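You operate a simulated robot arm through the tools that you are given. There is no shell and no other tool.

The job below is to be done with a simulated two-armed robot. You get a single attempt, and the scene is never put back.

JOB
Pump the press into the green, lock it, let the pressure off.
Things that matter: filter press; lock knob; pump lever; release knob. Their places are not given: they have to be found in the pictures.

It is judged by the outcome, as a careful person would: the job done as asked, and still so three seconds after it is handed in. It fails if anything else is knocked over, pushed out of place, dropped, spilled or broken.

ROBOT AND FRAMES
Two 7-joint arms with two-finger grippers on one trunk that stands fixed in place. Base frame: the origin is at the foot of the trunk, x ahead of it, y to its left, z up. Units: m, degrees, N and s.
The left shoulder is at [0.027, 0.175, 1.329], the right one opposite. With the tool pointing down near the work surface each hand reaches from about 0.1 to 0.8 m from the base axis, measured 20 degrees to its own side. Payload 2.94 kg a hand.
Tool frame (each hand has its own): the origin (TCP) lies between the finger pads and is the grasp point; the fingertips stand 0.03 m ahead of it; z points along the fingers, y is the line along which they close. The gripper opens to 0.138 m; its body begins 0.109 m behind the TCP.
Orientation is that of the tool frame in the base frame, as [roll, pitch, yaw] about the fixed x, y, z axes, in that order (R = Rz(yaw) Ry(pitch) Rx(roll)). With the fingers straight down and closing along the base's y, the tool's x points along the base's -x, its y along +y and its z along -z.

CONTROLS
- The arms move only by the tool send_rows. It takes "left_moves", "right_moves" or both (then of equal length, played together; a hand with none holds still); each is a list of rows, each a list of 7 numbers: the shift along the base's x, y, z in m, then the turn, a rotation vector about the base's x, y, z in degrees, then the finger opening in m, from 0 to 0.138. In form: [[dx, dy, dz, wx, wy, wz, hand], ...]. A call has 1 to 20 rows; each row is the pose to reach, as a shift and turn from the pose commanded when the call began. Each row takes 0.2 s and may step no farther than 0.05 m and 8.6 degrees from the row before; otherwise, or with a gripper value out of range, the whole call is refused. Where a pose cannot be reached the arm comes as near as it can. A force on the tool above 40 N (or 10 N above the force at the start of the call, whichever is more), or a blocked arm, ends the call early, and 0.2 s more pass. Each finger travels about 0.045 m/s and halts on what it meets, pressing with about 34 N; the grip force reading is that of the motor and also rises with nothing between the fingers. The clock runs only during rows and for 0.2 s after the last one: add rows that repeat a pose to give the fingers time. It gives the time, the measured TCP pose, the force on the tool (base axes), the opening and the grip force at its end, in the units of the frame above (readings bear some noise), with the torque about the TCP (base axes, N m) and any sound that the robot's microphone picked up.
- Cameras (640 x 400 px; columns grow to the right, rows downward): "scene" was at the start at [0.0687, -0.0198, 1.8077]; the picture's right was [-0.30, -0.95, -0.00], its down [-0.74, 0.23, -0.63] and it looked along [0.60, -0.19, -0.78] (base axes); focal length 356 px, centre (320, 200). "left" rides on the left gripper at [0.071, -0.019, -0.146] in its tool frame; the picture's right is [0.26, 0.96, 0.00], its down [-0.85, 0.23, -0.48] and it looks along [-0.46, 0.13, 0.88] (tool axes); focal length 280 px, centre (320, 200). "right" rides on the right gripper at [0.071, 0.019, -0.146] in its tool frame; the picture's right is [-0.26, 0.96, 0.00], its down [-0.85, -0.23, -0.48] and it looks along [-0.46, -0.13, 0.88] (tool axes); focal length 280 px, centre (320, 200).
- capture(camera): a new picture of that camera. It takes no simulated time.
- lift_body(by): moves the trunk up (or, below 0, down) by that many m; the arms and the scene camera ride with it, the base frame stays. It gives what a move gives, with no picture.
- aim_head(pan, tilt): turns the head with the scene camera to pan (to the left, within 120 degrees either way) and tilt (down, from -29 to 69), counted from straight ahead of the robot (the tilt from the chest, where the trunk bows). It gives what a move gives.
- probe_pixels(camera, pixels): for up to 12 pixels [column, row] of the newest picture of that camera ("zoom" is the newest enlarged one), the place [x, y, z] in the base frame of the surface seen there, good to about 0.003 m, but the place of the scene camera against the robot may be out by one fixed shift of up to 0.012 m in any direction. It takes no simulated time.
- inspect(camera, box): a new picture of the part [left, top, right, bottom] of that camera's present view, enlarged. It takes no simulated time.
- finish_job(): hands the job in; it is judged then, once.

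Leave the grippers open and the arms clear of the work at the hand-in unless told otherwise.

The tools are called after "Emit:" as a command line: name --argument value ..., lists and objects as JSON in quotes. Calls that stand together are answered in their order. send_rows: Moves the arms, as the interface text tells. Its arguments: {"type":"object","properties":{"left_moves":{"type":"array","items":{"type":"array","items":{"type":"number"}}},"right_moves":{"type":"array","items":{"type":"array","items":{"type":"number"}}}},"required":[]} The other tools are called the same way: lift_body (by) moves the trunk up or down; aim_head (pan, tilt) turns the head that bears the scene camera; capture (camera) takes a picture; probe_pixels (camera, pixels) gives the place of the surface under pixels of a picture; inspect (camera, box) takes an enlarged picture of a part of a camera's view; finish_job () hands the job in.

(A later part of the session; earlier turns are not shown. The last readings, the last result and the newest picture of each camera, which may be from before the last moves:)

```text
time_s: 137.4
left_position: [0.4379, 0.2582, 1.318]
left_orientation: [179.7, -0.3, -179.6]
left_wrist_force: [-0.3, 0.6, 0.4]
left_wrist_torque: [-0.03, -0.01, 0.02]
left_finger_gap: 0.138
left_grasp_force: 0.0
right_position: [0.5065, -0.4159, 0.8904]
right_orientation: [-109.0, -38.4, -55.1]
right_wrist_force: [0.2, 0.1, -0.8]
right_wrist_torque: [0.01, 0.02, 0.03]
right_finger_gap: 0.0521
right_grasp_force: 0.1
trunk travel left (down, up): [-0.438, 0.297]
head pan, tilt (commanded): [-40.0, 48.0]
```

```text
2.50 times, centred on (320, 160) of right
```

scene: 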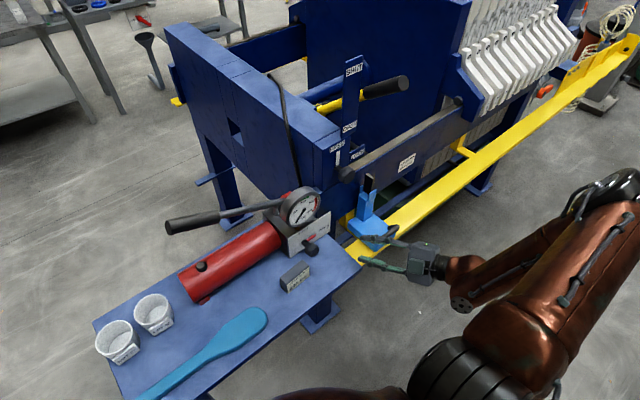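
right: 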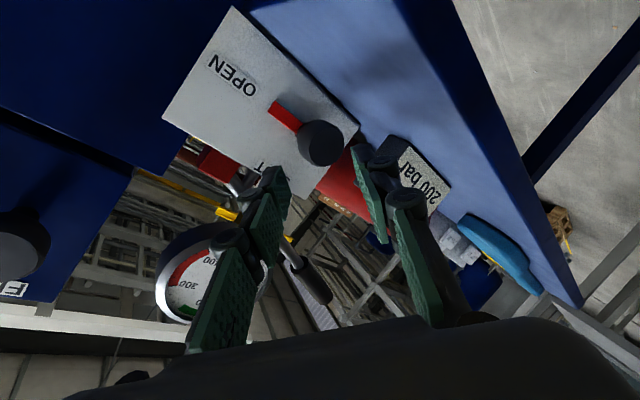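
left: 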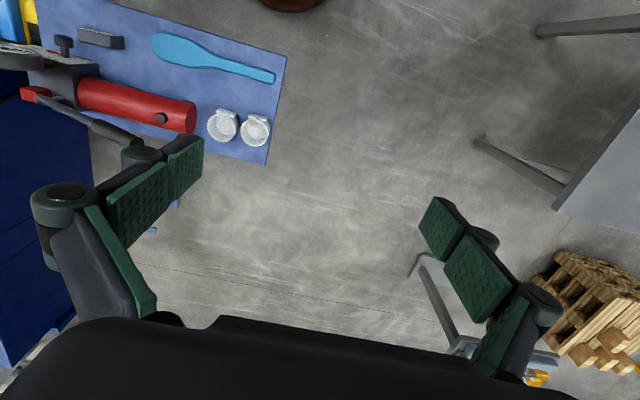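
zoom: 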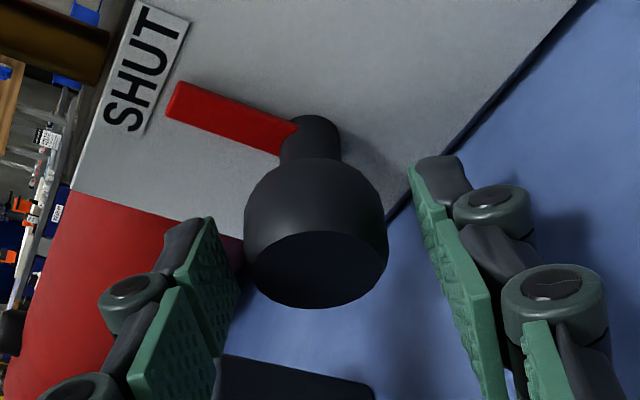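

Both fingers are clear of the cap and the pointer stays at SHUT. I withdraw 9 cm straight back along the hand axis.

Emit:
send_rows --right_moves '[[-0.016, -0.0067, 0.0045, 0, 0, 0, 0.052], [-0.032, -0.0134, 0.009, 0, 0, 0, 0.052], [-0.048, -0.02, 0.0136, 0, 0, 0, 0.052], [-0.064, -0.027, 0.018, 0, 0, 0, 0.052], [-0.08, -0.034, 0.023, 0, 0, 0, 0.052], [-0.08, -0.034, 0.023, 0, 0, 0, 0.052]]'

Emit:
capture --camera "scene"

Emit:
inspect --camera "scene" --box '[270, 180, 370, 260]'

```text
time_s: 138.8
left_position: [0.4383, 0.2595, 1.3179]
left_orientation: [179.7, -0.3, -179.5]
left_wrist_force: [0.0, -0.1, 0.2]
left_wrist_torque: [0.03, -0.01, 0.02]
left_finger_gap: 0.1381
left_grasp_force: 0.1
right_position: [0.4274, -0.4485, 0.9131]
right_orientation: [-109.0, -38.5, -55.0]
right_wrist_force: [0.5, 0.0, -0.6]
right_wrist_torque: [-0.01, 0.01, 0.02]
right_finger_gap: 0.052
right_grasp_force: 0.0
trunk travel left (down, up): [-0.438, 0.297]
head pan, tilt (commanded): [-40.0, 48.0]
```

```text
taken
```

scene: 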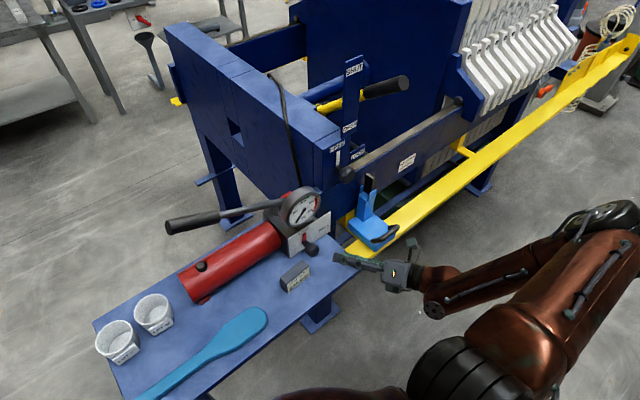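

```text
5.00 times, centred on (320, 220) of scene
```

zoom: 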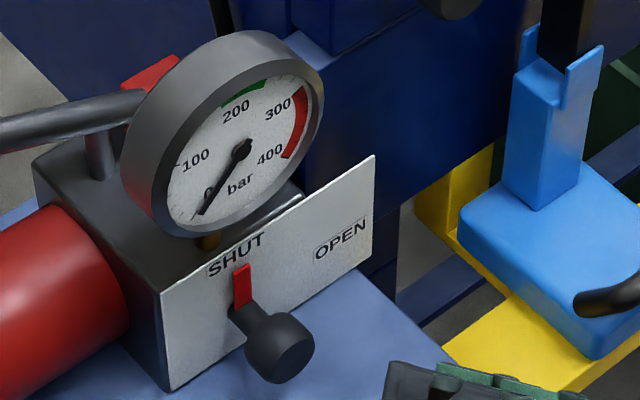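

The release valve reads SHUT and everything is in place. Next is pumping with the left hand. I move the right hand a little further back and up for clearance, and at the same time bring the left hand over toward the lever while turning it -90° about vertical, so its fingers close across the lever.

Emit:
send_rows --left_moves '[[0.008, -0.024, 0.002, 0, 0, -8.2, 0.138], [0.015, -0.047, 0.004, 0, 0, -16.4, 0.138], [0.022, -0.071, 0.005, 0, 0, -24.6, 0.138], [0.03, -0.095, 0.007, 0, 0, -32.8, 0.138], [0.037, -0.118, 0.009, 0, 0, -41, 0.138], [0.045, -0.142, 0.01, 0, 0, -49.2, 0.138], [0.052, -0.165, 0.012, 0, 0, -57.4, 0.138], [0.06, -0.189, 0.012, 0, 0, -65.6, 0.138], [0.067, -0.213, 0.012, 0, 0, -73.8, 0.138], [0.075, -0.236, 0.012, 0, 0, -82, 0.138], [0.082, -0.26, 0.012, 0, 0, -90, 0.138], [0.082, -0.26, 0.012, 0, 0, -90, 0.138]]' --right_moves '[[-0.01, -0.01, 0.01, 0, 0, 0, 0.052], [-0.02, -0.02, 0.02, 0, 0, 0, 0.052], [-0.03, -0.03, 0.03, 0, 0, 0, 0.052], [-0.04, -0.04, 0.045, 0, 0, 0, 0.052], [-0.05, -0.05, 0.06, 0, 0, 0, 0.052], [-0.05, -0.06, 0.075, 0, 0, 0, 0.052], [-0.05, -0.07, 0.09, 0, 0, 0, 0.052], [-0.05, -0.07, 0.1, 0, 0, 0, 0.052], [-0.05, -0.07, 0.1, 0, 0, 0, 0.052], [-0.05, -0.07, 0.1, 0, 0, 0, 0.052], [-0.05, -0.07, 0.1, 0, 0, 0, 0.052], [-0.05, -0.07, 0.1, 0, 0, 0, 0.052]]'

Emit:
capture --camera "left"

Emit:
capture --camera "scene"

```text
time_s: 141.4
left_position: [0.5183, -0.0012, 1.3278]
left_orientation: [179.7, -0.3, 90.4]
left_wrist_force: [-0.4, -0.1, 0.2]
left_wrist_torque: [0.0, -0.04, -0.01]
left_finger_gap: 0.1381
left_grasp_force: 0.1
right_position: [0.3774, -0.5183, 1.0127]
right_orientation: [-109.0, -38.5, -55.1]
right_wrist_force: [-0.1, 0.1, 0.1]
right_wrist_torque: [-0.02, 0.02, -0.04]
right_finger_gap: 0.0519
right_grasp_force: 0.1
trunk travel left (down, up): [-0.438, 0.297]
head pan, tilt (commanded): [-40.0, 48.0]
```

```text
taken
```

left: 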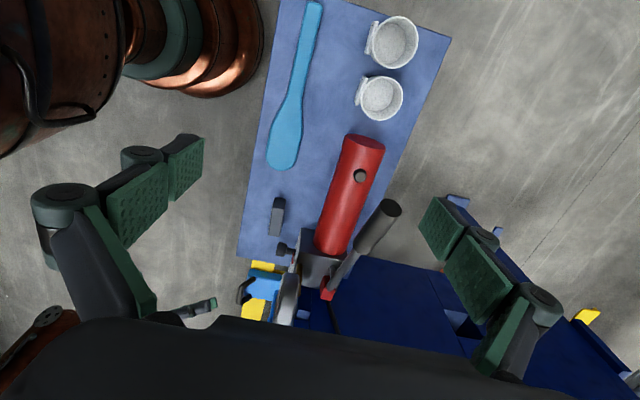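

```text
taken
```

scene: 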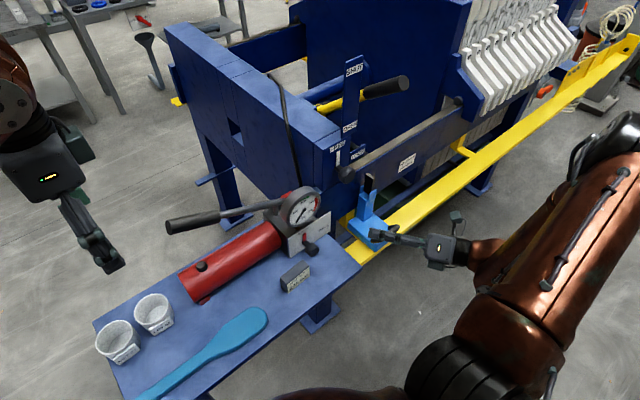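

The left wrist camera now sees the lever (grip near (385, 220), bracket at (327, 295)). I'll measure its geometry.

Emit:
inspect --camera "left" --box '[270, 170, 450, 320]'

Emit:
probe_pixels --camera "left" --pixels '[[391, 208], [384, 218], [376, 228], [368, 239], [360, 251], [352, 262], [343, 272], [335, 284], [328, 294], [355, 190], [345, 220], [310, 250]]'

```text
2.67 times, centred on (360, 245) of left
```

zoom: 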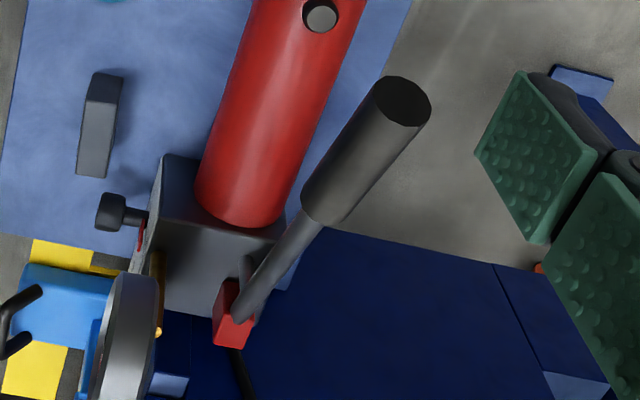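

```text
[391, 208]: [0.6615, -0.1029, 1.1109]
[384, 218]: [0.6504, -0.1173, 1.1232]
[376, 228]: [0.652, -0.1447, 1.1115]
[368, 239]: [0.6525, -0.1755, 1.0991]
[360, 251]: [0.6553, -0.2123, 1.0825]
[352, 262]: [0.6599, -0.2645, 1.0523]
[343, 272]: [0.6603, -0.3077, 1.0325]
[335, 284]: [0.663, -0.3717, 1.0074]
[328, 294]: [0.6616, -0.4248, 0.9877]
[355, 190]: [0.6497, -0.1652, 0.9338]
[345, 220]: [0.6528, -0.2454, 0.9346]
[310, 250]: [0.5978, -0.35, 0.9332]
```

The lever axis runs along x ≈ 0.6615, rising at 22.7°. The grip radius is about 16.5 mm, its end is at (y -0.103, z 1.111), and the pivot is near (y -0.42, z 0.975). The red cylinder's top at z 0.935 is just below it. I'll grip at y ≈ -0.14 from above-front (tool tilted 30° from vertical) with the grip near the fingertips. First I go to an approach point 12 cm back.

Emit:
send_rows --left_moves '[[0.015, -0.028, -0.024, 0, -6, 0, 0.12], [0.031, -0.056, -0.047, 0, -12, 0, 0.1], [0.046, -0.083, -0.071, 0, -18, 0, 0.08], [0.062, -0.111, -0.094, 0, -24, 0, 0.07], [0.077, -0.139, -0.118, 0, -30, 0, 0.07], [0.077, -0.139, -0.118, 0, -30, 0, 0.07]]'

Emit:
capture --camera "left"

Emit:
capture --camera "scene"

```text
time_s: 142.8
left_position: [0.5958, -0.1409, 1.2118]
left_orientation: [149.6, 0.1, 90.7]
left_wrist_force: [0.4, -0.2, -0.3]
left_wrist_torque: [-0.03, -0.04, -0.02]
left_finger_gap: 0.0699
left_grasp_force: 0.1
right_position: [0.3771, -0.5188, 1.0141]
right_orientation: [-109.0, -38.4, -55.1]
right_wrist_force: [-0.3, -0.1, -0.6]
right_wrist_torque: [0.04, 0.0, 0.02]
right_finger_gap: 0.0522
right_grasp_force: 0.2
trunk travel left (down, up): [-0.438, 0.297]
head pan, tilt (commanded): [-40.0, 48.0]
```

```text
taken
```

left: 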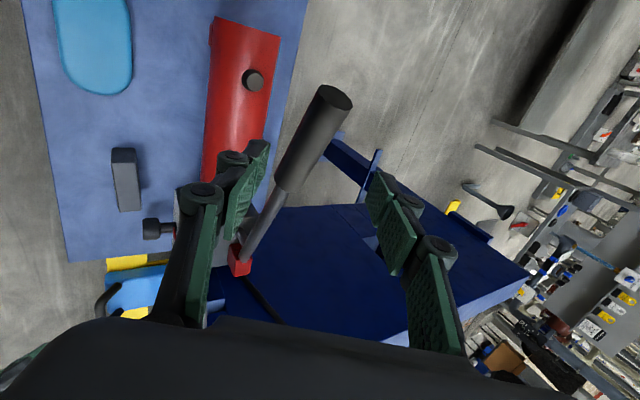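

```text
taken
```

scene: 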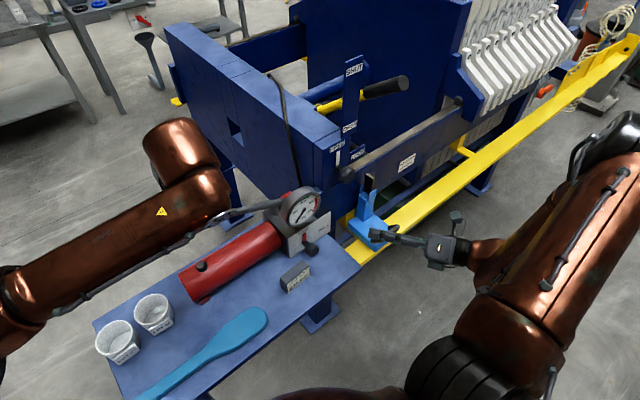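

The left arm tracks exactly, and the lever grip is on the tool axis (column about 318 at row 132). I'll check its position once more.

Emit:
inspect --camera "left" --box '[220, 70, 400, 220]'

Emit:
probe_pixels --camera "left" --pixels '[[333, 98], [325, 112], [318, 124], [312, 136], [306, 148], [300, 160], [294, 172], [288, 184], [272, 215], [258, 238], [240, 262], [300, 130]]'

```text
2.67 times, centred on (310, 145) of left
```

zoom: 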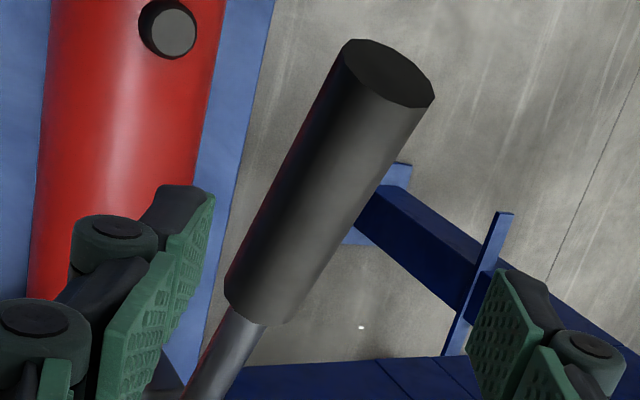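

```text
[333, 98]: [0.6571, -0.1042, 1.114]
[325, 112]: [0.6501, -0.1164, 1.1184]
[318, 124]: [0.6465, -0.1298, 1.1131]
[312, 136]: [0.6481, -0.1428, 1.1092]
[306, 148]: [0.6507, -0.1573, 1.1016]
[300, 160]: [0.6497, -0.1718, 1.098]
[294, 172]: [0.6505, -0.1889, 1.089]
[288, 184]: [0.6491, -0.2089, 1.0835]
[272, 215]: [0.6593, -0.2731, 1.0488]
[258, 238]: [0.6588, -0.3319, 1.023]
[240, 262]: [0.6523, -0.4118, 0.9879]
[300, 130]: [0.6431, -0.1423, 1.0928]
```

Grip centre confirmed at (0.66, -0.14, 1.098). I advance along the finger direction, then close on the lever.

Emit:
send_rows --left_moves '[[0.0097, 0.0, -0.0172, 0, 0, 0, 0.07], [0.0194, 0.0, -0.0345, 0, 0, 0, 0.07], [0.0291, 0.0, -0.0517, 0, 0, 0, 0.07], [0.0388, 0.0, -0.069, 0, 0, 0, 0.07], [0.0485, 0.001, -0.0862, 0, 0, 0, 0.07], [0.0582, 0.001, -0.1034, 0, 0, 0, 0.07], [0.0582, 0.001, -0.1034, 0, 0, 0, 0.07]]'

Emit:
capture --camera "left"

Emit:
capture --camera "scene"

```text
time_s: 144.4
left_position: [0.6549, -0.1406, 1.1068]
left_orientation: [149.7, -0.1, 90.6]
left_wrist_force: [-0.2, 0.4, 0.2]
left_wrist_torque: [-0.04, 0.0, 0.02]
left_finger_gap: 0.0701
left_grasp_force: 0.1
right_position: [0.3762, -0.5198, 1.0127]
right_orientation: [-109.0, -38.4, -55.3]
right_wrist_force: [0.1, 0.4, 0.8]
right_wrist_torque: [-0.03, 0.04, -0.01]
right_finger_gap: 0.052
right_grasp_force: 0.1
trunk travel left (down, up): [-0.438, 0.297]
head pan, tilt (commanded): [-40.0, 48.0]
```

```text
taken
```

left: 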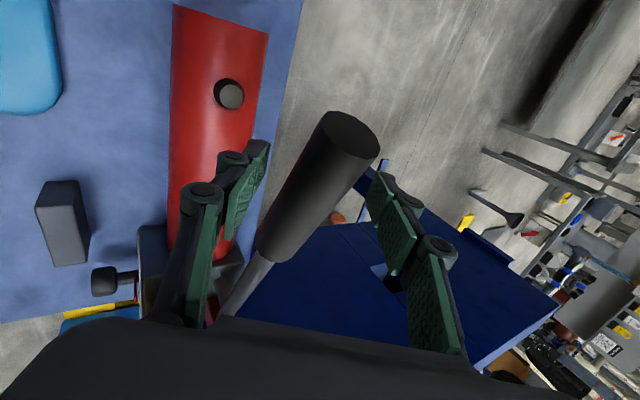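

```text
taken
```

scene: 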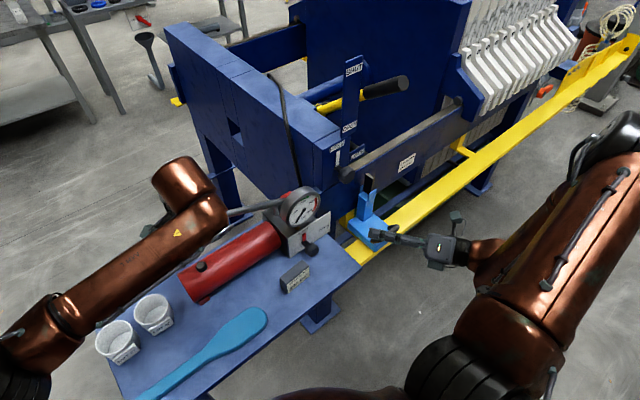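

The lever is centred between the fingers. Closing on it.

Emit:
send_rows --left_moves '[[0, 0, 0, 0, 0, 0, 0.05], [0, 0, 0, 0, 0, 0, 0.03], [0, 0, 0, 0, 0, 0, 0.02], [0, 0, 0, 0, 0, 0, 0.02], [0, 0, 0, 0, 0, 0, 0.02]]'

Emit:
inspect --camera "scene" --box '[270, 180, 350, 250]'

```text
time_s: 145.6
left_position: [0.6529, -0.1393, 1.1057]
left_orientation: [149.7, -0.1, 90.3]
left_wrist_force: [-9.6, 2.1, -5.7]
left_wrist_torque: [0.56, 0.75, -1.02]
left_finger_gap: 0.04
left_grasp_force: 45.4
right_position: [0.3774, -0.519, 1.0141]
right_orientation: [-109.0, -38.5, -55.3]
right_wrist_force: [-0.1, 0.1, 0.2]
right_wrist_torque: [-0.02, 0.01, 0.02]
right_finger_gap: 0.052
right_grasp_force: 0.0
trunk travel left (down, up): [-0.438, 0.297]
head pan, tilt (commanded): [-40.0, 48.0]
```

```text
5.71 times, centred on (310, 215) of scene
```

zoom: 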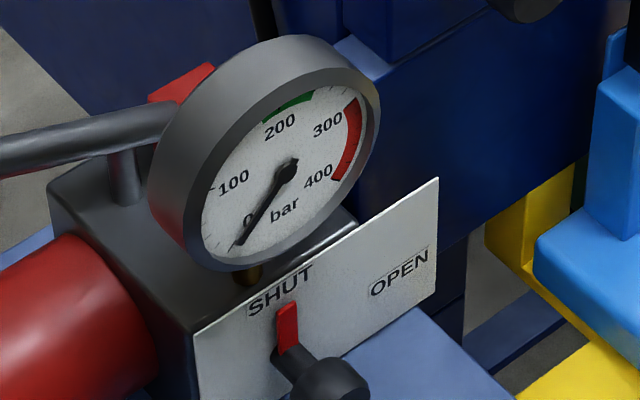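

Gripped (gap 40 mm including the slope). The gauge still reads 0. I make a gentle first half-stroke down along the lever's arc, about 12°, and watch force and gauge.

Emit:
send_rows --left_moves '[[0, 0.0031, -0.0074, 0, 0, 0, 0.02], [0, 0.0062, -0.0148, 0, 0, 0, 0.02], [0, 0.009, -0.0224, 0, 0, 0, 0.02], [0, 0.0116, -0.03, 0, 0, 0, 0.02], [0, 0.014, -0.0376, 0, 0, 0, 0.02], [0, 0.0162, -0.0453, 0, 0, 0, 0.02], [0, 0.0182, -0.0531, 0, 0, 0, 0.02], [0, 0.02, -0.061, 0, 0, 0, 0.02]]'

Emit:
inspect --camera "scene" --box '[270, 180, 350, 250]'

Emit:
capture --camera "left"

```text
time_s: 147.4
left_position: [0.6545, -0.1206, 1.0464]
left_orientation: [149.7, 0.0, 90.5]
left_wrist_force: [-2.7, -12.4, 1.3]
left_wrist_torque: [-0.49, 0.54, -1.41]
left_finger_gap: 0.0367
left_grasp_force: 45.0
right_position: [0.3769, -0.5205, 1.0125]
right_orientation: [-109.0, -38.5, -55.2]
right_wrist_force: [-0.3, -0.9, 1.1]
right_wrist_torque: [-0.02, -0.02, -0.03]
right_finger_gap: 0.0519
right_grasp_force: 0.0
trunk travel left (down, up): [-0.438, 0.297]
head pan, tilt (commanded): [-40.0, 48.0]
```

```text
5.71 times, centred on (310, 215) of scene
```

zoom: 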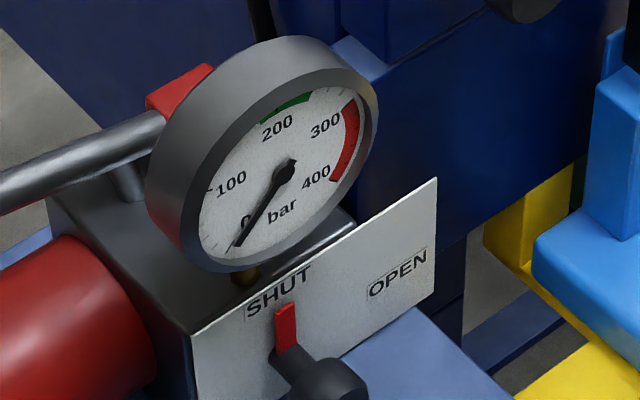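

```text
taken
```

left: 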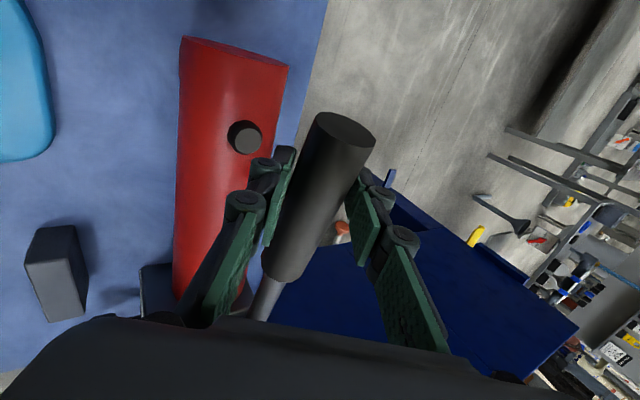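

The lever follows; the slight sideways force means my arc was about 2 mm too wide. The needle is still near 0, so I continue the downstroke to about horizontal with a corrected arc.

Emit:
send_rows --left_moves '[[0, 0.0008, -0.01, 0, 0, 0, 0.02], [0, 0.0014, -0.02, 0, 0, 0, 0.02], [0, 0.002, -0.03, 0, 0, 0, 0.02], [0, 0.0025, -0.04, 0, 0, 0, 0.02], [0, 0.0028, -0.05, 0, 0, 0, 0.02], [0, 0.003, -0.06, 0, 0, 0, 0.02], [0, 0.003, -0.06, 0, 0, 0, 0.02]]'

Emit:
inspect --camera "scene" --box '[270, 180, 350, 250]'

Emit:
capture --camera "left"

```text
time_s: 148.8
left_position: [0.6555, -0.115, 0.9982]
left_orientation: [148.5, -0.1, 90.6]
left_wrist_force: [-17.4, 11.7, 15.1]
left_wrist_torque: [1.05, 0.31, -0.9]
left_finger_gap: 0.0348
left_grasp_force: 45.1
right_position: [0.3743, -0.5173, 1.0148]
right_orientation: [-109.0, -38.6, -55.1]
right_wrist_force: [0.5, 1.0, -0.2]
right_wrist_torque: [0.03, 0.02, -0.02]
right_finger_gap: 0.0518
right_grasp_force: 0.0
trunk travel left (down, up): [-0.438, 0.297]
head pan, tilt (commanded): [-40.0, 48.0]
stopped in row 7 (left hand): the force on the tool passed its limit at 42 N (the readings are from after the stop); the commanded pose is now the measured one
```

```text
5.71 times, centred on (310, 215) of scene
```

zoom: 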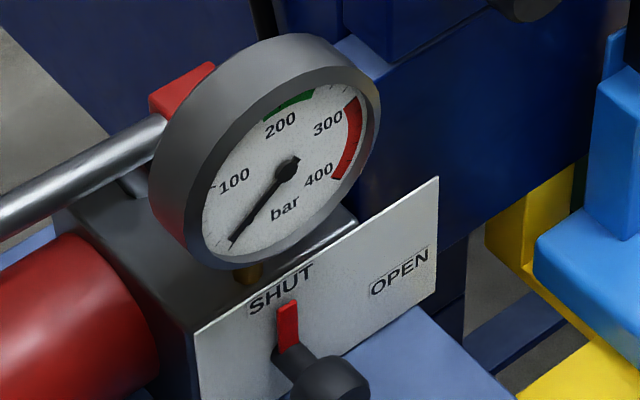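

```text
taken
```

left: 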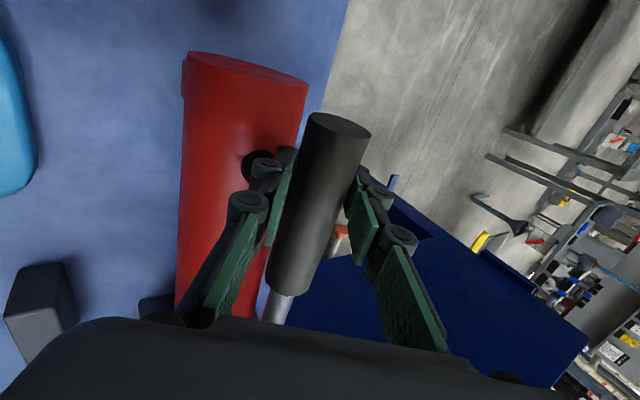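

The needle lifted a little (about 10 bar) by the bottom of the stroke, where force reached 42 N. That gives me the arc: centre (y -0.4195, z 0.985), radius 0.305, from 2.4° to 23°. Now a full up-and-down stroke along that arc.

Emit:
send_rows --left_moves '[[0, -0.0014, 0.0189, 0, 0, 0, 0.02], [0, -0.0043, 0.04, 0, 0, 0, 0.02], [0, -0.0088, 0.0608, 0, 0, 0, 0.02], [0, -0.0146, 0.0812, 0, 0, 0, 0.02], [0, -0.0219, 0.1013, 0, 0, 0, 0.02], [0, -0.0239, 0.1062, 0, 0, 0, 0.02], [0, -0.0219, 0.1013, 0, 0, 0, 0.02], [0, -0.0146, 0.0812, 0, 0, 0, 0.02], [0, -0.0088, 0.0608, 0, 0, 0, 0.02], [0, -0.0043, 0.04, 0, 0, 0, 0.02], [0, -0.0014, 0.0189, 0, 0, 0, 0.02], [0, -0.0003, 0.008, 0, 0, 0, 0.02], [0, 0.0, 0.002, 0, 0, 0, 0.02]]'

Emit:
inspect --camera "scene" --box '[270, 180, 350, 250]'

```text
time_s: 151.7
left_position: [0.6592, -0.1162, 0.998]
left_orientation: [148.7, 0.1, 90.8]
left_wrist_force: [0.5, 0.4, 6.0]
left_wrist_torque: [-0.61, 0.18, -1.42]
left_finger_gap: 0.035
left_grasp_force: 45.0
right_position: [0.3774, -0.5181, 1.0125]
right_orientation: [-109.0, -38.5, -55.1]
right_wrist_force: [0.3, 0.9, -0.8]
right_wrist_torque: [-0.01, 0.0, -0.03]
right_finger_gap: 0.052
right_grasp_force: 0.0
trunk travel left (down, up): [-0.438, 0.297]
head pan, tilt (commanded): [-40.0, 48.0]
```

```text
5.71 times, centred on (310, 215) of scene
```

zoom: 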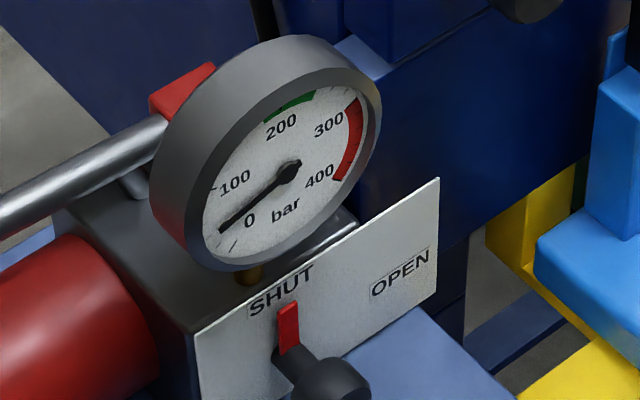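

It works: the needle has risen to roughly 35 bar, with low forces. Another stroke.

Emit:
send_rows --left_moves '[[0, -0.0014, 0.0189, 0, 0, 0, 0.02], [0, -0.0043, 0.04, 0, 0, 0, 0.02], [0, -0.0088, 0.0608, 0, 0, 0, 0.02], [0, -0.0146, 0.0812, 0, 0, 0, 0.02], [0, -0.0219, 0.1013, 0, 0, 0, 0.02], [0, -0.0239, 0.1062, 0, 0, 0, 0.02], [0, -0.0219, 0.1013, 0, 0, 0, 0.02], [0, -0.0146, 0.0812, 0, 0, 0, 0.02], [0, -0.0088, 0.0608, 0, 0, 0, 0.02], [0, -0.0043, 0.04, 0, 0, 0, 0.02], [0, -0.0014, 0.0189, 0, 0, 0, 0.02], [0, -0.0003, 0.008, 0, 0, 0, 0.02], [0, 0.0, 0.001, 0, 0, 0, 0.02]]'

Emit:
inspect --camera "scene" --box '[270, 180, 350, 250]'

```text
time_s: 154.4
left_position: [0.6597, -0.1159, 0.9982]
left_orientation: [148.7, 0.1, 90.7]
left_wrist_force: [6.2, -1.8, 6.0]
left_wrist_torque: [-0.6, 0.25, -1.38]
left_finger_gap: 0.0347
left_grasp_force: 45.1
right_position: [0.3772, -0.5186, 1.0126]
right_orientation: [-108.9, -38.3, -55.2]
right_wrist_force: [0.3, 0.1, 0.4]
right_wrist_torque: [0.0, -0.01, -0.03]
right_finger_gap: 0.0516
right_grasp_force: 0.1
trunk travel left (down, up): [-0.438, 0.297]
head pan, tilt (commanded): [-40.0, 48.0]
```

```text
5.71 times, centred on (310, 215) of scene
```

zoom: 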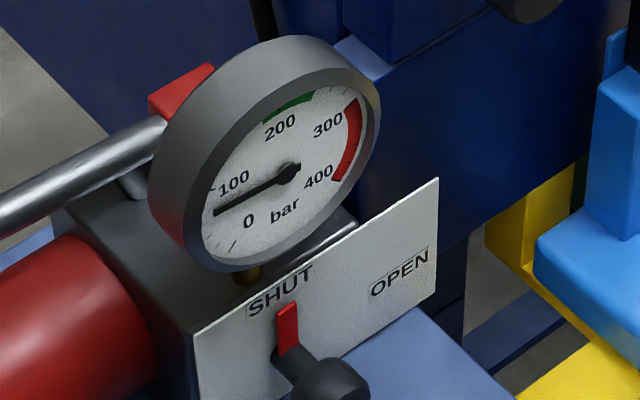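

Now about 65–70 bar, so roughly 30+ bar per stroke. I'll do two more strokes, checking after each.

Emit:
send_rows --left_moves '[[0, -0.0014, 0.0189, 0, 0, 0, 0.02], [0, -0.0043, 0.04, 0, 0, 0, 0.02], [0, -0.0088, 0.0608, 0, 0, 0, 0.02], [0, -0.0146, 0.0812, 0, 0, 0, 0.02], [0, -0.0219, 0.1013, 0, 0, 0, 0.02], [0, -0.0239, 0.1062, 0, 0, 0, 0.02], [0, -0.0219, 0.1013, 0, 0, 0, 0.02], [0, -0.0146, 0.0812, 0, 0, 0, 0.02], [0, -0.0088, 0.0608, 0, 0, 0, 0.02], [0, -0.0043, 0.04, 0, 0, 0, 0.02], [0, -0.0014, 0.0189, 0, 0, 0, 0.02], [0, -0.0003, 0.008, 0, 0, 0, 0.02], [0, 0.0, 0.001, 0, 0, 0, 0.02]]'

Emit:
inspect --camera "scene" --box '[270, 180, 350, 250]'

```text
time_s: 157.2
left_position: [0.6625, -0.1134, 0.9978]
left_orientation: [148.6, 0.0, 90.9]
left_wrist_force: [25.4, 3.6, 7.5]
left_wrist_torque: [-0.75, 0.28, -1.36]
left_finger_gap: 0.0359
left_grasp_force: 45.1
right_position: [0.3786, -0.5175, 1.0125]
right_orientation: [-109.2, -38.4, -55.0]
right_wrist_force: [-0.2, -0.4, 0.4]
right_wrist_torque: [0.0, -0.04, -0.02]
right_finger_gap: 0.052
right_grasp_force: 0.0
trunk travel left (down, up): [-0.438, 0.297]
head pan, tilt (commanded): [-40.0, 48.0]
```

```text
5.71 times, centred on (310, 215) of scene
```

zoom: 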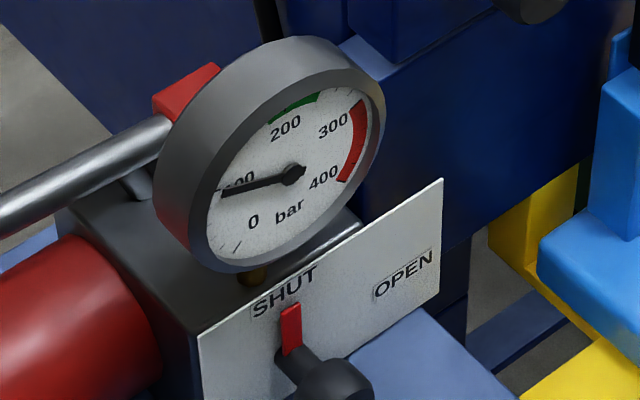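

About 100 bar now. The left hand shows a growing 25 N forward force and a few mm of x drift, so I'll look at the grip before continuing.

Emit:
capture --camera "left"

Emit:
capture --camera "scene"

```text
taken
```

left: 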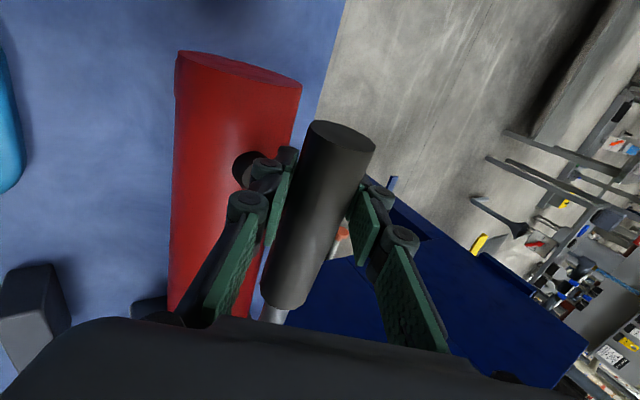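

```text
taken
```

scene: 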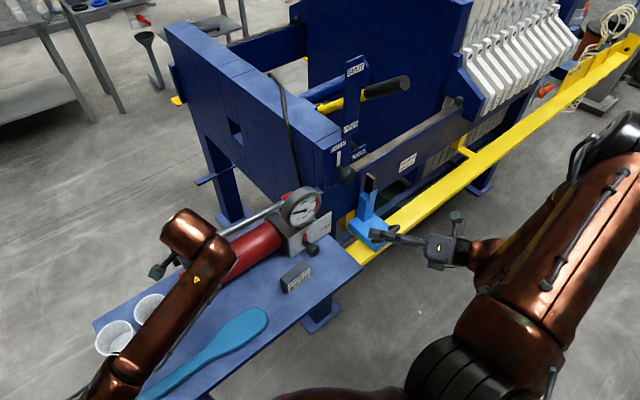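

The grip still looks fine. The left forearm appears over the cups in this view, so I'll check its real height.

Emit:
probe_pixels --camera "scene" --pixels '[[150, 330], [125, 370], [185, 270], [190, 230], [110, 395], [215, 250], [158, 272], [115, 335]]'

Emit:
probe_pixels --camera "left" --pixels '[[345, 135], [325, 180], [305, 230], [290, 285], [275, 315], [230, 150], [240, 100], [265, 160]]'

```text
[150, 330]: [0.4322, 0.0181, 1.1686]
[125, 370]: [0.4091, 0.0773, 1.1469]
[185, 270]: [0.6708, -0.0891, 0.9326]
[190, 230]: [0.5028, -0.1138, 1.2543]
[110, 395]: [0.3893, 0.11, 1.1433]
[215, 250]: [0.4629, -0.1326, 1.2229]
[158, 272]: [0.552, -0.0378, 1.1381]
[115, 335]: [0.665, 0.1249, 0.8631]
```

```text
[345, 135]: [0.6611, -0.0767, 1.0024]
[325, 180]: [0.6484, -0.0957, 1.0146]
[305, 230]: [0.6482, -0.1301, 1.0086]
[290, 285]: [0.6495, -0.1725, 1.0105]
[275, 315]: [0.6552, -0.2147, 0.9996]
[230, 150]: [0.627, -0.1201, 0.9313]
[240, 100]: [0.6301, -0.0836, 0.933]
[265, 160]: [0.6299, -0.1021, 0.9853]
```

The forearm is well above the cups (z about 1.15 versus 0.92). The forward force comes from the front fingertip brushing the filler plug on the cylinder at the very bottom of the stroke. I'll stop the next downstroke 8 mm higher.

Emit:
send_rows --left_moves '[[-0.002, -0.0018, 0.0189, 0, 0, 0, 0.02], [-0.004, -0.0053, 0.04, 0, 0, 0, 0.02], [-0.004, -0.0098, 0.0608, 0, 0, 0, 0.02], [-0.004, -0.0156, 0.0812, 0, 0, 0, 0.02], [-0.004, -0.0229, 0.1013, 0, 0, 0, 0.02], [-0.004, -0.0249, 0.1062, 0, 0, 0, 0.02], [-0.004, -0.0229, 0.1013, 0, 0, 0, 0.02], [-0.004, -0.0156, 0.0812, 0, 0, 0, 0.02], [-0.004, -0.0098, 0.0608, 0, 0, 0, 0.02], [-0.004, -0.0053, 0.04, 0, 0, 0, 0.02], [-0.004, -0.0024, 0.0189, 0, 0, 0, 0.02], [-0.004, -0.0015, 0.009, 0, 0, 0, 0.02], [-0.004, -0.0015, 0.009, 0, 0, 0, 0.02]]'

Emit:
inspect --camera "scene" --box '[270, 180, 350, 250]'

```text
time_s: 160.1
left_position: [0.6571, -0.1182, 1.007]
left_orientation: [148.8, 0.1, 90.7]
left_wrist_force: [33.5, 0.8, 5.7]
left_wrist_torque: [-0.49, 0.13, -1.48]
left_finger_gap: 0.0353
left_grasp_force: 45.3
right_position: [0.38, -0.5192, 1.0123]
right_orientation: [-109.2, -38.4, -55.0]
right_wrist_force: [0.9, 0.6, 0.0]
right_wrist_torque: [-0.01, 0.0, -0.01]
right_finger_gap: 0.0517
right_grasp_force: 0.0
trunk travel left (down, up): [-0.438, 0.297]
head pan, tilt (commanded): [-40.0, 48.0]
```

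```text
5.71 times, centred on (310, 215) of scene
```

zoom: 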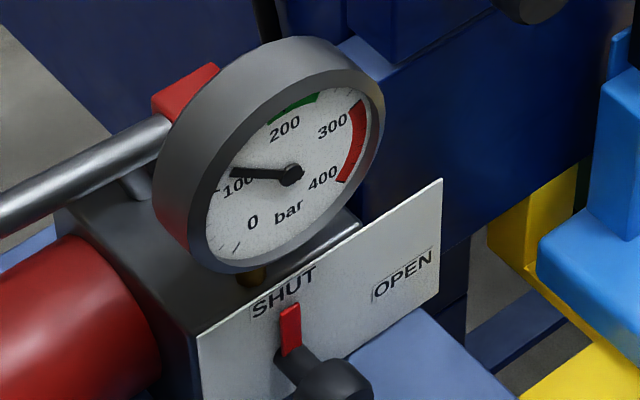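

About 128 bar. The forward pull is the lever's own plane: the hand has slipped slightly on the grip, so I should let x move forward about 7 mm. Next stroke with that correction.

Emit:
send_rows --left_moves '[[0.003, -0.0014, 0.0189, 0, 0, 0, 0.02], [0.006, -0.0043, 0.04, 0, 0, 0, 0.02], [0.007, -0.0088, 0.0608, 0, 0, 0, 0.02], [0.007, -0.0146, 0.0812, 0, 0, 0, 0.02], [0.007, -0.0209, 0.0983, 0, 0, 0, 0.02], [0.007, -0.0209, 0.0983, 0, 0, 0, 0.02], [0.007, -0.0146, 0.0812, 0, 0, 0, 0.02], [0.007, -0.0088, 0.0608, 0, 0, 0, 0.02], [0.007, -0.0043, 0.04, 0, 0, 0, 0.02], [0.007, -0.0014, 0.0189, 0, 0, 0, 0.02], [0.007, -0.0005, 0.007, 0, 0, 0, 0.02], [0.007, 0.0, -0.003, 0, 0, 0, 0.02], [0.007, 0.0, -0.003, 0, 0, 0, 0.02]]'

Emit:
inspect --camera "scene" --box '[270, 180, 350, 250]'

```text
time_s: 162.8
left_position: [0.6673, -0.1157, 1.002]
left_orientation: [148.7, 0.0, 91.1]
left_wrist_force: [34.0, 0.5, 1.4]
left_wrist_torque: [0.85, 0.34, -0.36]
left_finger_gap: 0.0358
left_grasp_force: 45.1
right_position: [0.3801, -0.5195, 1.011]
right_orientation: [-109.1, -38.3, -55.0]
right_wrist_force: [1.1, 0.3, 0.3]
right_wrist_torque: [0.02, -0.01, 0.05]
right_finger_gap: 0.052
right_grasp_force: 0.1
trunk travel left (down, up): [-0.438, 0.297]
head pan, tilt (commanded): [-40.0, 48.0]
```

```text
5.71 times, centred on (310, 215) of scene
```

zoom: 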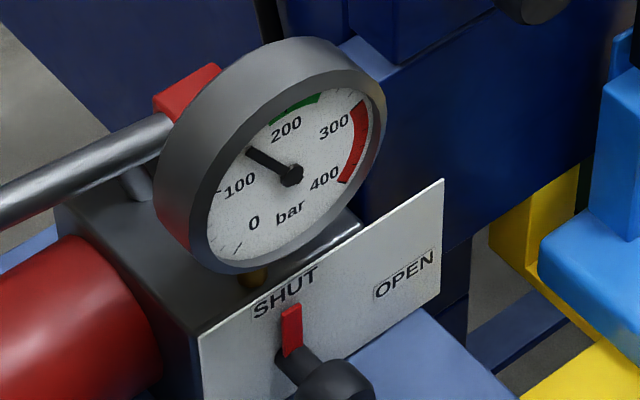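

About 160 bar now. The forward force grows with pressure because the tilted pads push on the lever, but it stays under the limit. Next stroke.

Emit:
send_rows --left_moves '[[0.0, -0.0014, 0.0189, 0, 0, 0, 0.02], [0.0, -0.0043, 0.04, 0, 0, 0, 0.02], [0.0, -0.0088, 0.0608, 0, 0, 0, 0.02], [0.0, -0.0146, 0.0812, 0, 0, 0, 0.02], [0.0, -0.0209, 0.0983, 0, 0, 0, 0.02], [0.0, -0.0209, 0.0983, 0, 0, 0, 0.02], [0.0, -0.0146, 0.0812, 0, 0, 0, 0.02], [0.0, -0.0088, 0.0608, 0, 0, 0, 0.02], [0.0, -0.0043, 0.04, 0, 0, 0, 0.02], [0.0, -0.0014, 0.0189, 0, 0, 0, 0.02], [0.0, -0.0005, 0.01, 0, 0, 0, 0.02], [0.0, -0.0005, 0.01, 0, 0, 0, 0.02]]'

Emit:
inspect --camera "scene" --box '[270, 180, 350, 250]'

Emit:
capture --camera "left"

```text
time_s: 164.0
left_position: [0.6669, -0.135, 1.0817]
left_orientation: [150.4, -0.4, 90.9]
left_wrist_force: [24.7, -9.8, -16.7]
left_wrist_torque: [1.14, 0.26, -0.09]
left_finger_gap: 0.0397
left_grasp_force: 44.6
right_position: [0.3822, -0.5207, 1.0128]
right_orientation: [-109.2, -38.2, -55.1]
right_wrist_force: [0.0, 0.7, 0.3]
right_wrist_torque: [0.01, 0.06, -0.01]
right_finger_gap: 0.052
right_grasp_force: 0.1
trunk travel left (down, up): [-0.438, 0.297]
head pan, tilt (commanded): [-40.0, 48.0]
stopped in row 5 (left hand): the force on the tool passed its limit at 50 N (the readings are from after the stop); the commanded pose is now the measured one
```

```text
5.71 times, centred on (310, 215) of scene
```

zoom: 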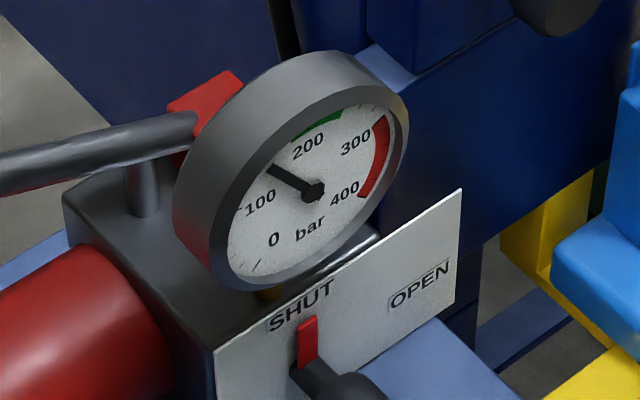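

```text
taken
```

left: 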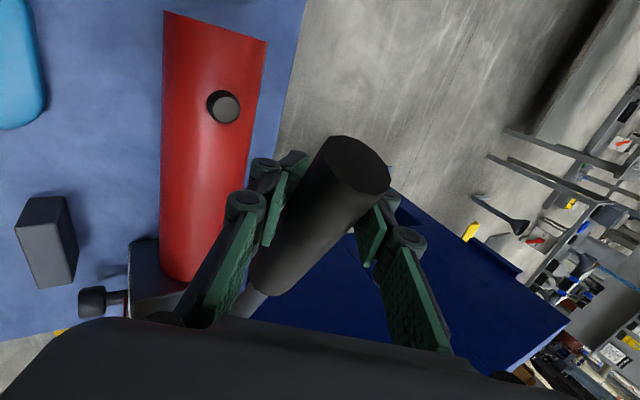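

The upstroke ended early: with the hand deeper on the grip, the lever hit its upper stop and I was pulling up with 50 N. The pump looks slightly shifted in the picture, so I'll relieve the pull immediately by coming down 12 mm and compare.

Emit:
send_rows --left_moves '[[-0.001, 0.001, -0.005, 0, 0, 0, 0.02], [-0.002, 0.003, -0.012, 0, 0, 0, 0.02], [-0.002, 0.003, -0.012, 0, 0, 0, 0.02]]'

Emit:
inspect --camera "scene" --box '[270, 180, 350, 250]'

Emit:
capture --camera "scene"

```text
time_s: 164.9
left_position: [0.6633, -0.1365, 1.0756]
left_orientation: [148.8, 3.6, 90.6]
left_wrist_force: [-26.5, 17.9, 9.6]
left_wrist_torque: [0.62, 0.34, -1.39]
left_finger_gap: 0.0423
left_grasp_force: 44.3
right_position: [0.3703, -0.5124, 1.0197]
right_orientation: [-110.6, -38.3, -54.0]
right_wrist_force: [-1.7, 2.1, 1.4]
right_wrist_torque: [-0.1, 0.02, -0.12]
right_finger_gap: 0.052
right_grasp_force: 0.1
trunk travel left (down, up): [-0.438, 0.297]
head pan, tilt (commanded): [-40.0, 48.0]
stopped in row 3 (left hand): the arm was blocked; the commanded pose is now the measured one
```

```text
5.71 times, centred on (310, 215) of scene
```

zoom: 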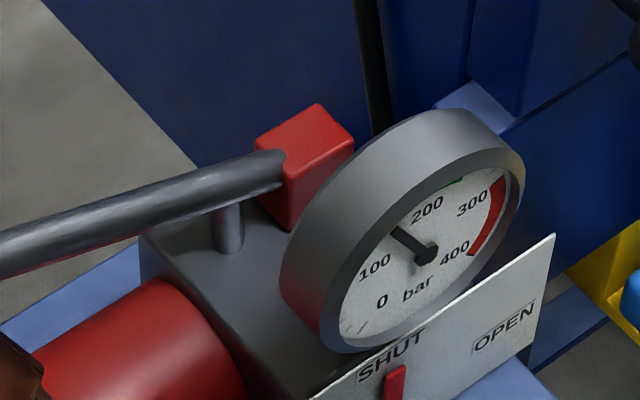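

```text
taken
```

scene: 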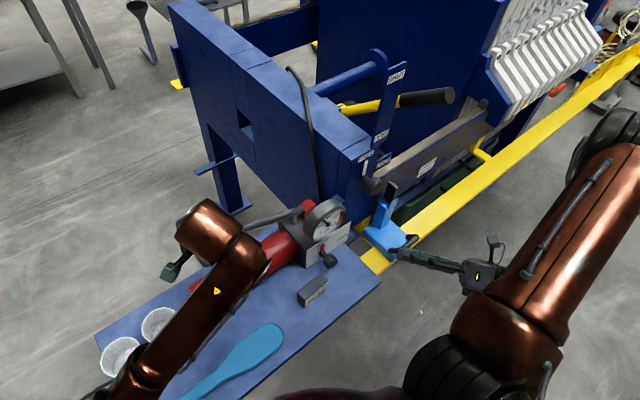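

The whole view shifted and even the right hand's reading changed, so the trunk is being flexed by a load through the left arm. I'll open the left gripper to release that load.

Emit:
send_rows --left_moves '[[0, 0, 0, 0, 0, 0, 0.05], [0, 0, 0, 0, 0, 0, 0.07], [0, 0, 0, 0, 0, 0, 0.08]]'

Emit:
capture --camera "scene"

Emit:
capture --camera "left"

```text
time_s: 165.2
left_position: [0.6461, -0.1818, 1.082]
left_orientation: [143.8, 10.7, 89.5]
left_wrist_force: [61.7, -11.0, 15.3]
left_wrist_torque: [1.45, -3.93, 0.6]
left_finger_gap: 0.0579
left_grasp_force: 6.8
right_position: [0.2974, -0.5079, 1.0058]
right_orientation: [-115.7, -38.1, -49.2]
right_wrist_force: [2.7, 1.0, 1.8]
right_wrist_torque: [-0.12, 0.25, 0.07]
right_finger_gap: 0.0516
right_grasp_force: 0.1
trunk travel left (down, up): [-0.438, 0.297]
head pan, tilt (commanded): [-40.0, 48.0]
stopped in row 1 (left hand): the arm was blocked; the commanded pose is now the measured one
```

```text
taken
```

scene: 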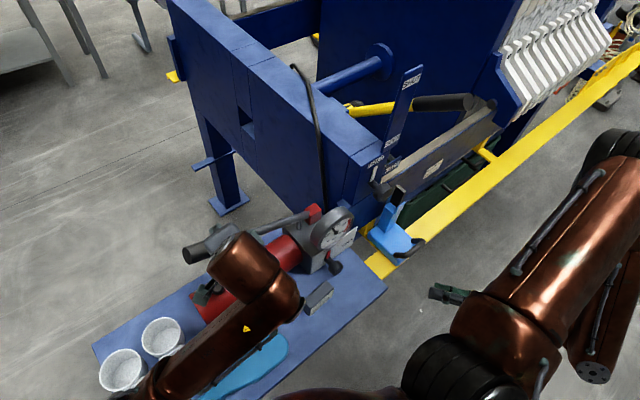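

```text
taken
```

left: 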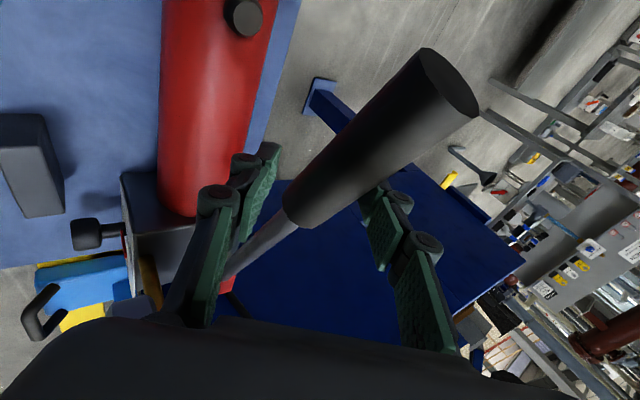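

Forces are still present and the trunk has shifted. I'll open the left gripper fully while holding, which should free the lever, and see what settles.

Emit:
send_rows --left_moves '[[0, 0, 0, 0, 0, 0, 0.1]]'

Emit:
capture --camera "scene"

Emit:
capture --camera "left"

```text
time_s: 165.5
left_position: [0.538, -0.2313, 1.1131]
left_orientation: [139.1, 19.6, 84.7]
left_wrist_force: [-0.6, -0.4, -1.5]
left_wrist_torque: [0.04, -0.16, 0.08]
left_finger_gap: 0.0894
left_grasp_force: 0.0
right_position: [0.1602, -0.5047, 1.0048]
right_orientation: [-119.6, -39.4, -46.7]
right_wrist_force: [1.0, -1.4, -0.3]
right_wrist_torque: [-0.01, 0.11, 0.11]
right_finger_gap: 0.0519
right_grasp_force: 0.2
trunk travel left (down, up): [-0.438, 0.297]
head pan, tilt (commanded): [-40.0, 48.0]
stopped in row 1 (left hand): the arm was blocked; the commanded pose is now the measured one
```

```text
taken
```

scene: 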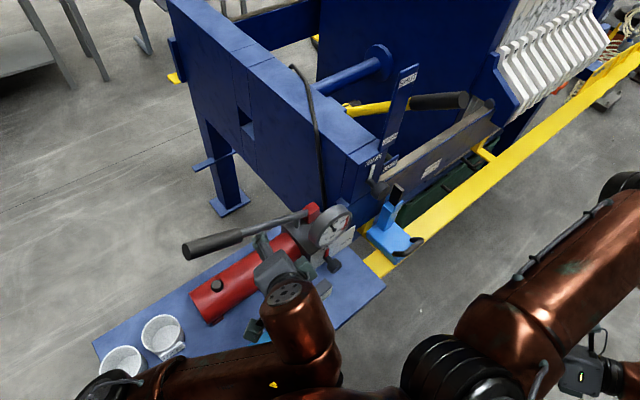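

```text
taken
```

left: 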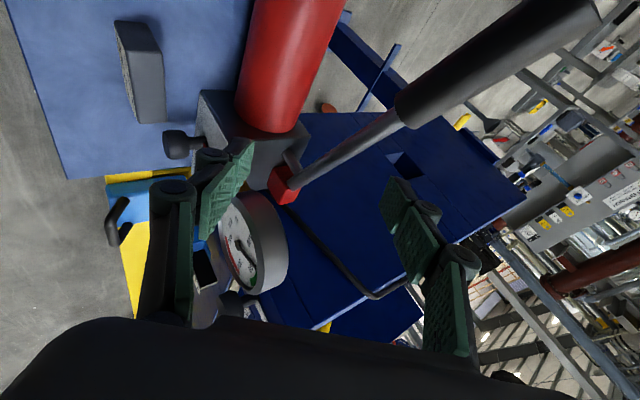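

Both hands are drifting although commanded to hold, so something is still settling. The hands are now free of contact (forces about 0). I'll send a pure hold for both arms and watch.

Emit:
send_rows --left_moves '[[0, 0, 0, 0, 0, 0, 0.1], [0, 0, 0, 0, 0, 0, 0.1]]' --right_moves '[[0, 0, 0, 0, 0, 0, 0.052], [0, 0, 0, 0, 0, 0, 0.052]]'

Emit:
capture --camera "scene"

Emit:
capture --camera "right"

```text
time_s: 165.9
left_position: [0.3591, -0.2527, 1.1647]
left_orientation: [130.8, 24.0, 77.9]
left_wrist_force: [2.9, 2.5, 0.5]
left_wrist_torque: [-0.03, 0.3, -0.33]
left_finger_gap: 0.0998
left_grasp_force: 0.0
right_position: [0.004, -0.4933, 0.9982]
right_orientation: [-108.6, -45.1, -54.4]
right_wrist_force: [1.5, -1.5, -5.1]
right_wrist_torque: [0.29, -0.48, 0.22]
right_finger_gap: 0.0518
right_grasp_force: 0.0
trunk travel left (down, up): [-0.438, 0.297]
head pan, tilt (commanded): [-40.0, 48.0]
stopped in row 1 (left hand): the arm was blocked; the commanded pose is now the measured one
```

```text
taken
```

scene: 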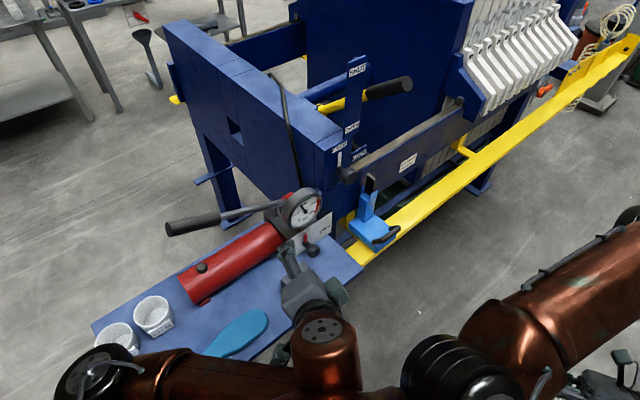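

```text
taken
```

right: 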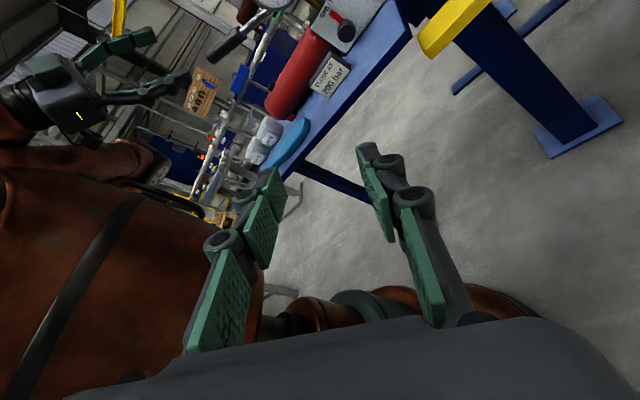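

The trunk view has returned to normal and the pump looks back in its usual place, but the arms have swung backward. I'll re-read the state with a neutral head command before moving anything.

Emit:
aim_head --pan -38 --tilt 48

Emit:
capture --camera "scene"

```text
time_s: 166.5
left_position: [0.4812, -0.2185, 1.1218]
left_orientation: [135.9, 18.9, 85.3]
left_wrist_force: [0.0, 2.6, -6.2]
left_wrist_torque: [-0.39, -0.35, -0.2]
left_finger_gap: 0.1
left_grasp_force: 0.1
right_position: [0.1124, -0.5009, 0.9937]
right_orientation: [-114.6, -42.3, -49.3]
right_wrist_force: [2.8, 0.4, 2.0]
right_wrist_torque: [-0.09, 0.14, 0.07]
right_finger_gap: 0.0519
right_grasp_force: 0.1
trunk travel left (down, up): [-0.438, 0.297]
head pan, tilt (commanded): [-38.0, 48.0]
```

```text
taken
```

scene: 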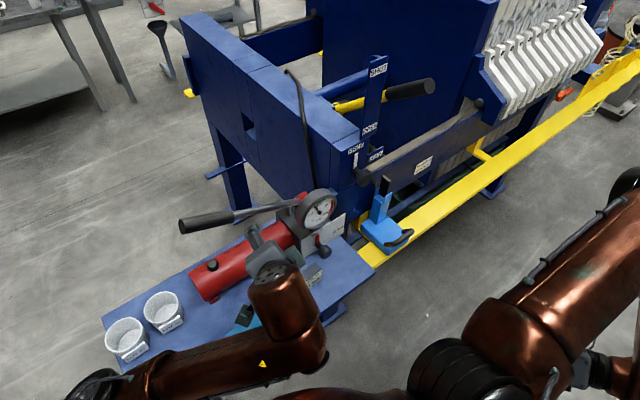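

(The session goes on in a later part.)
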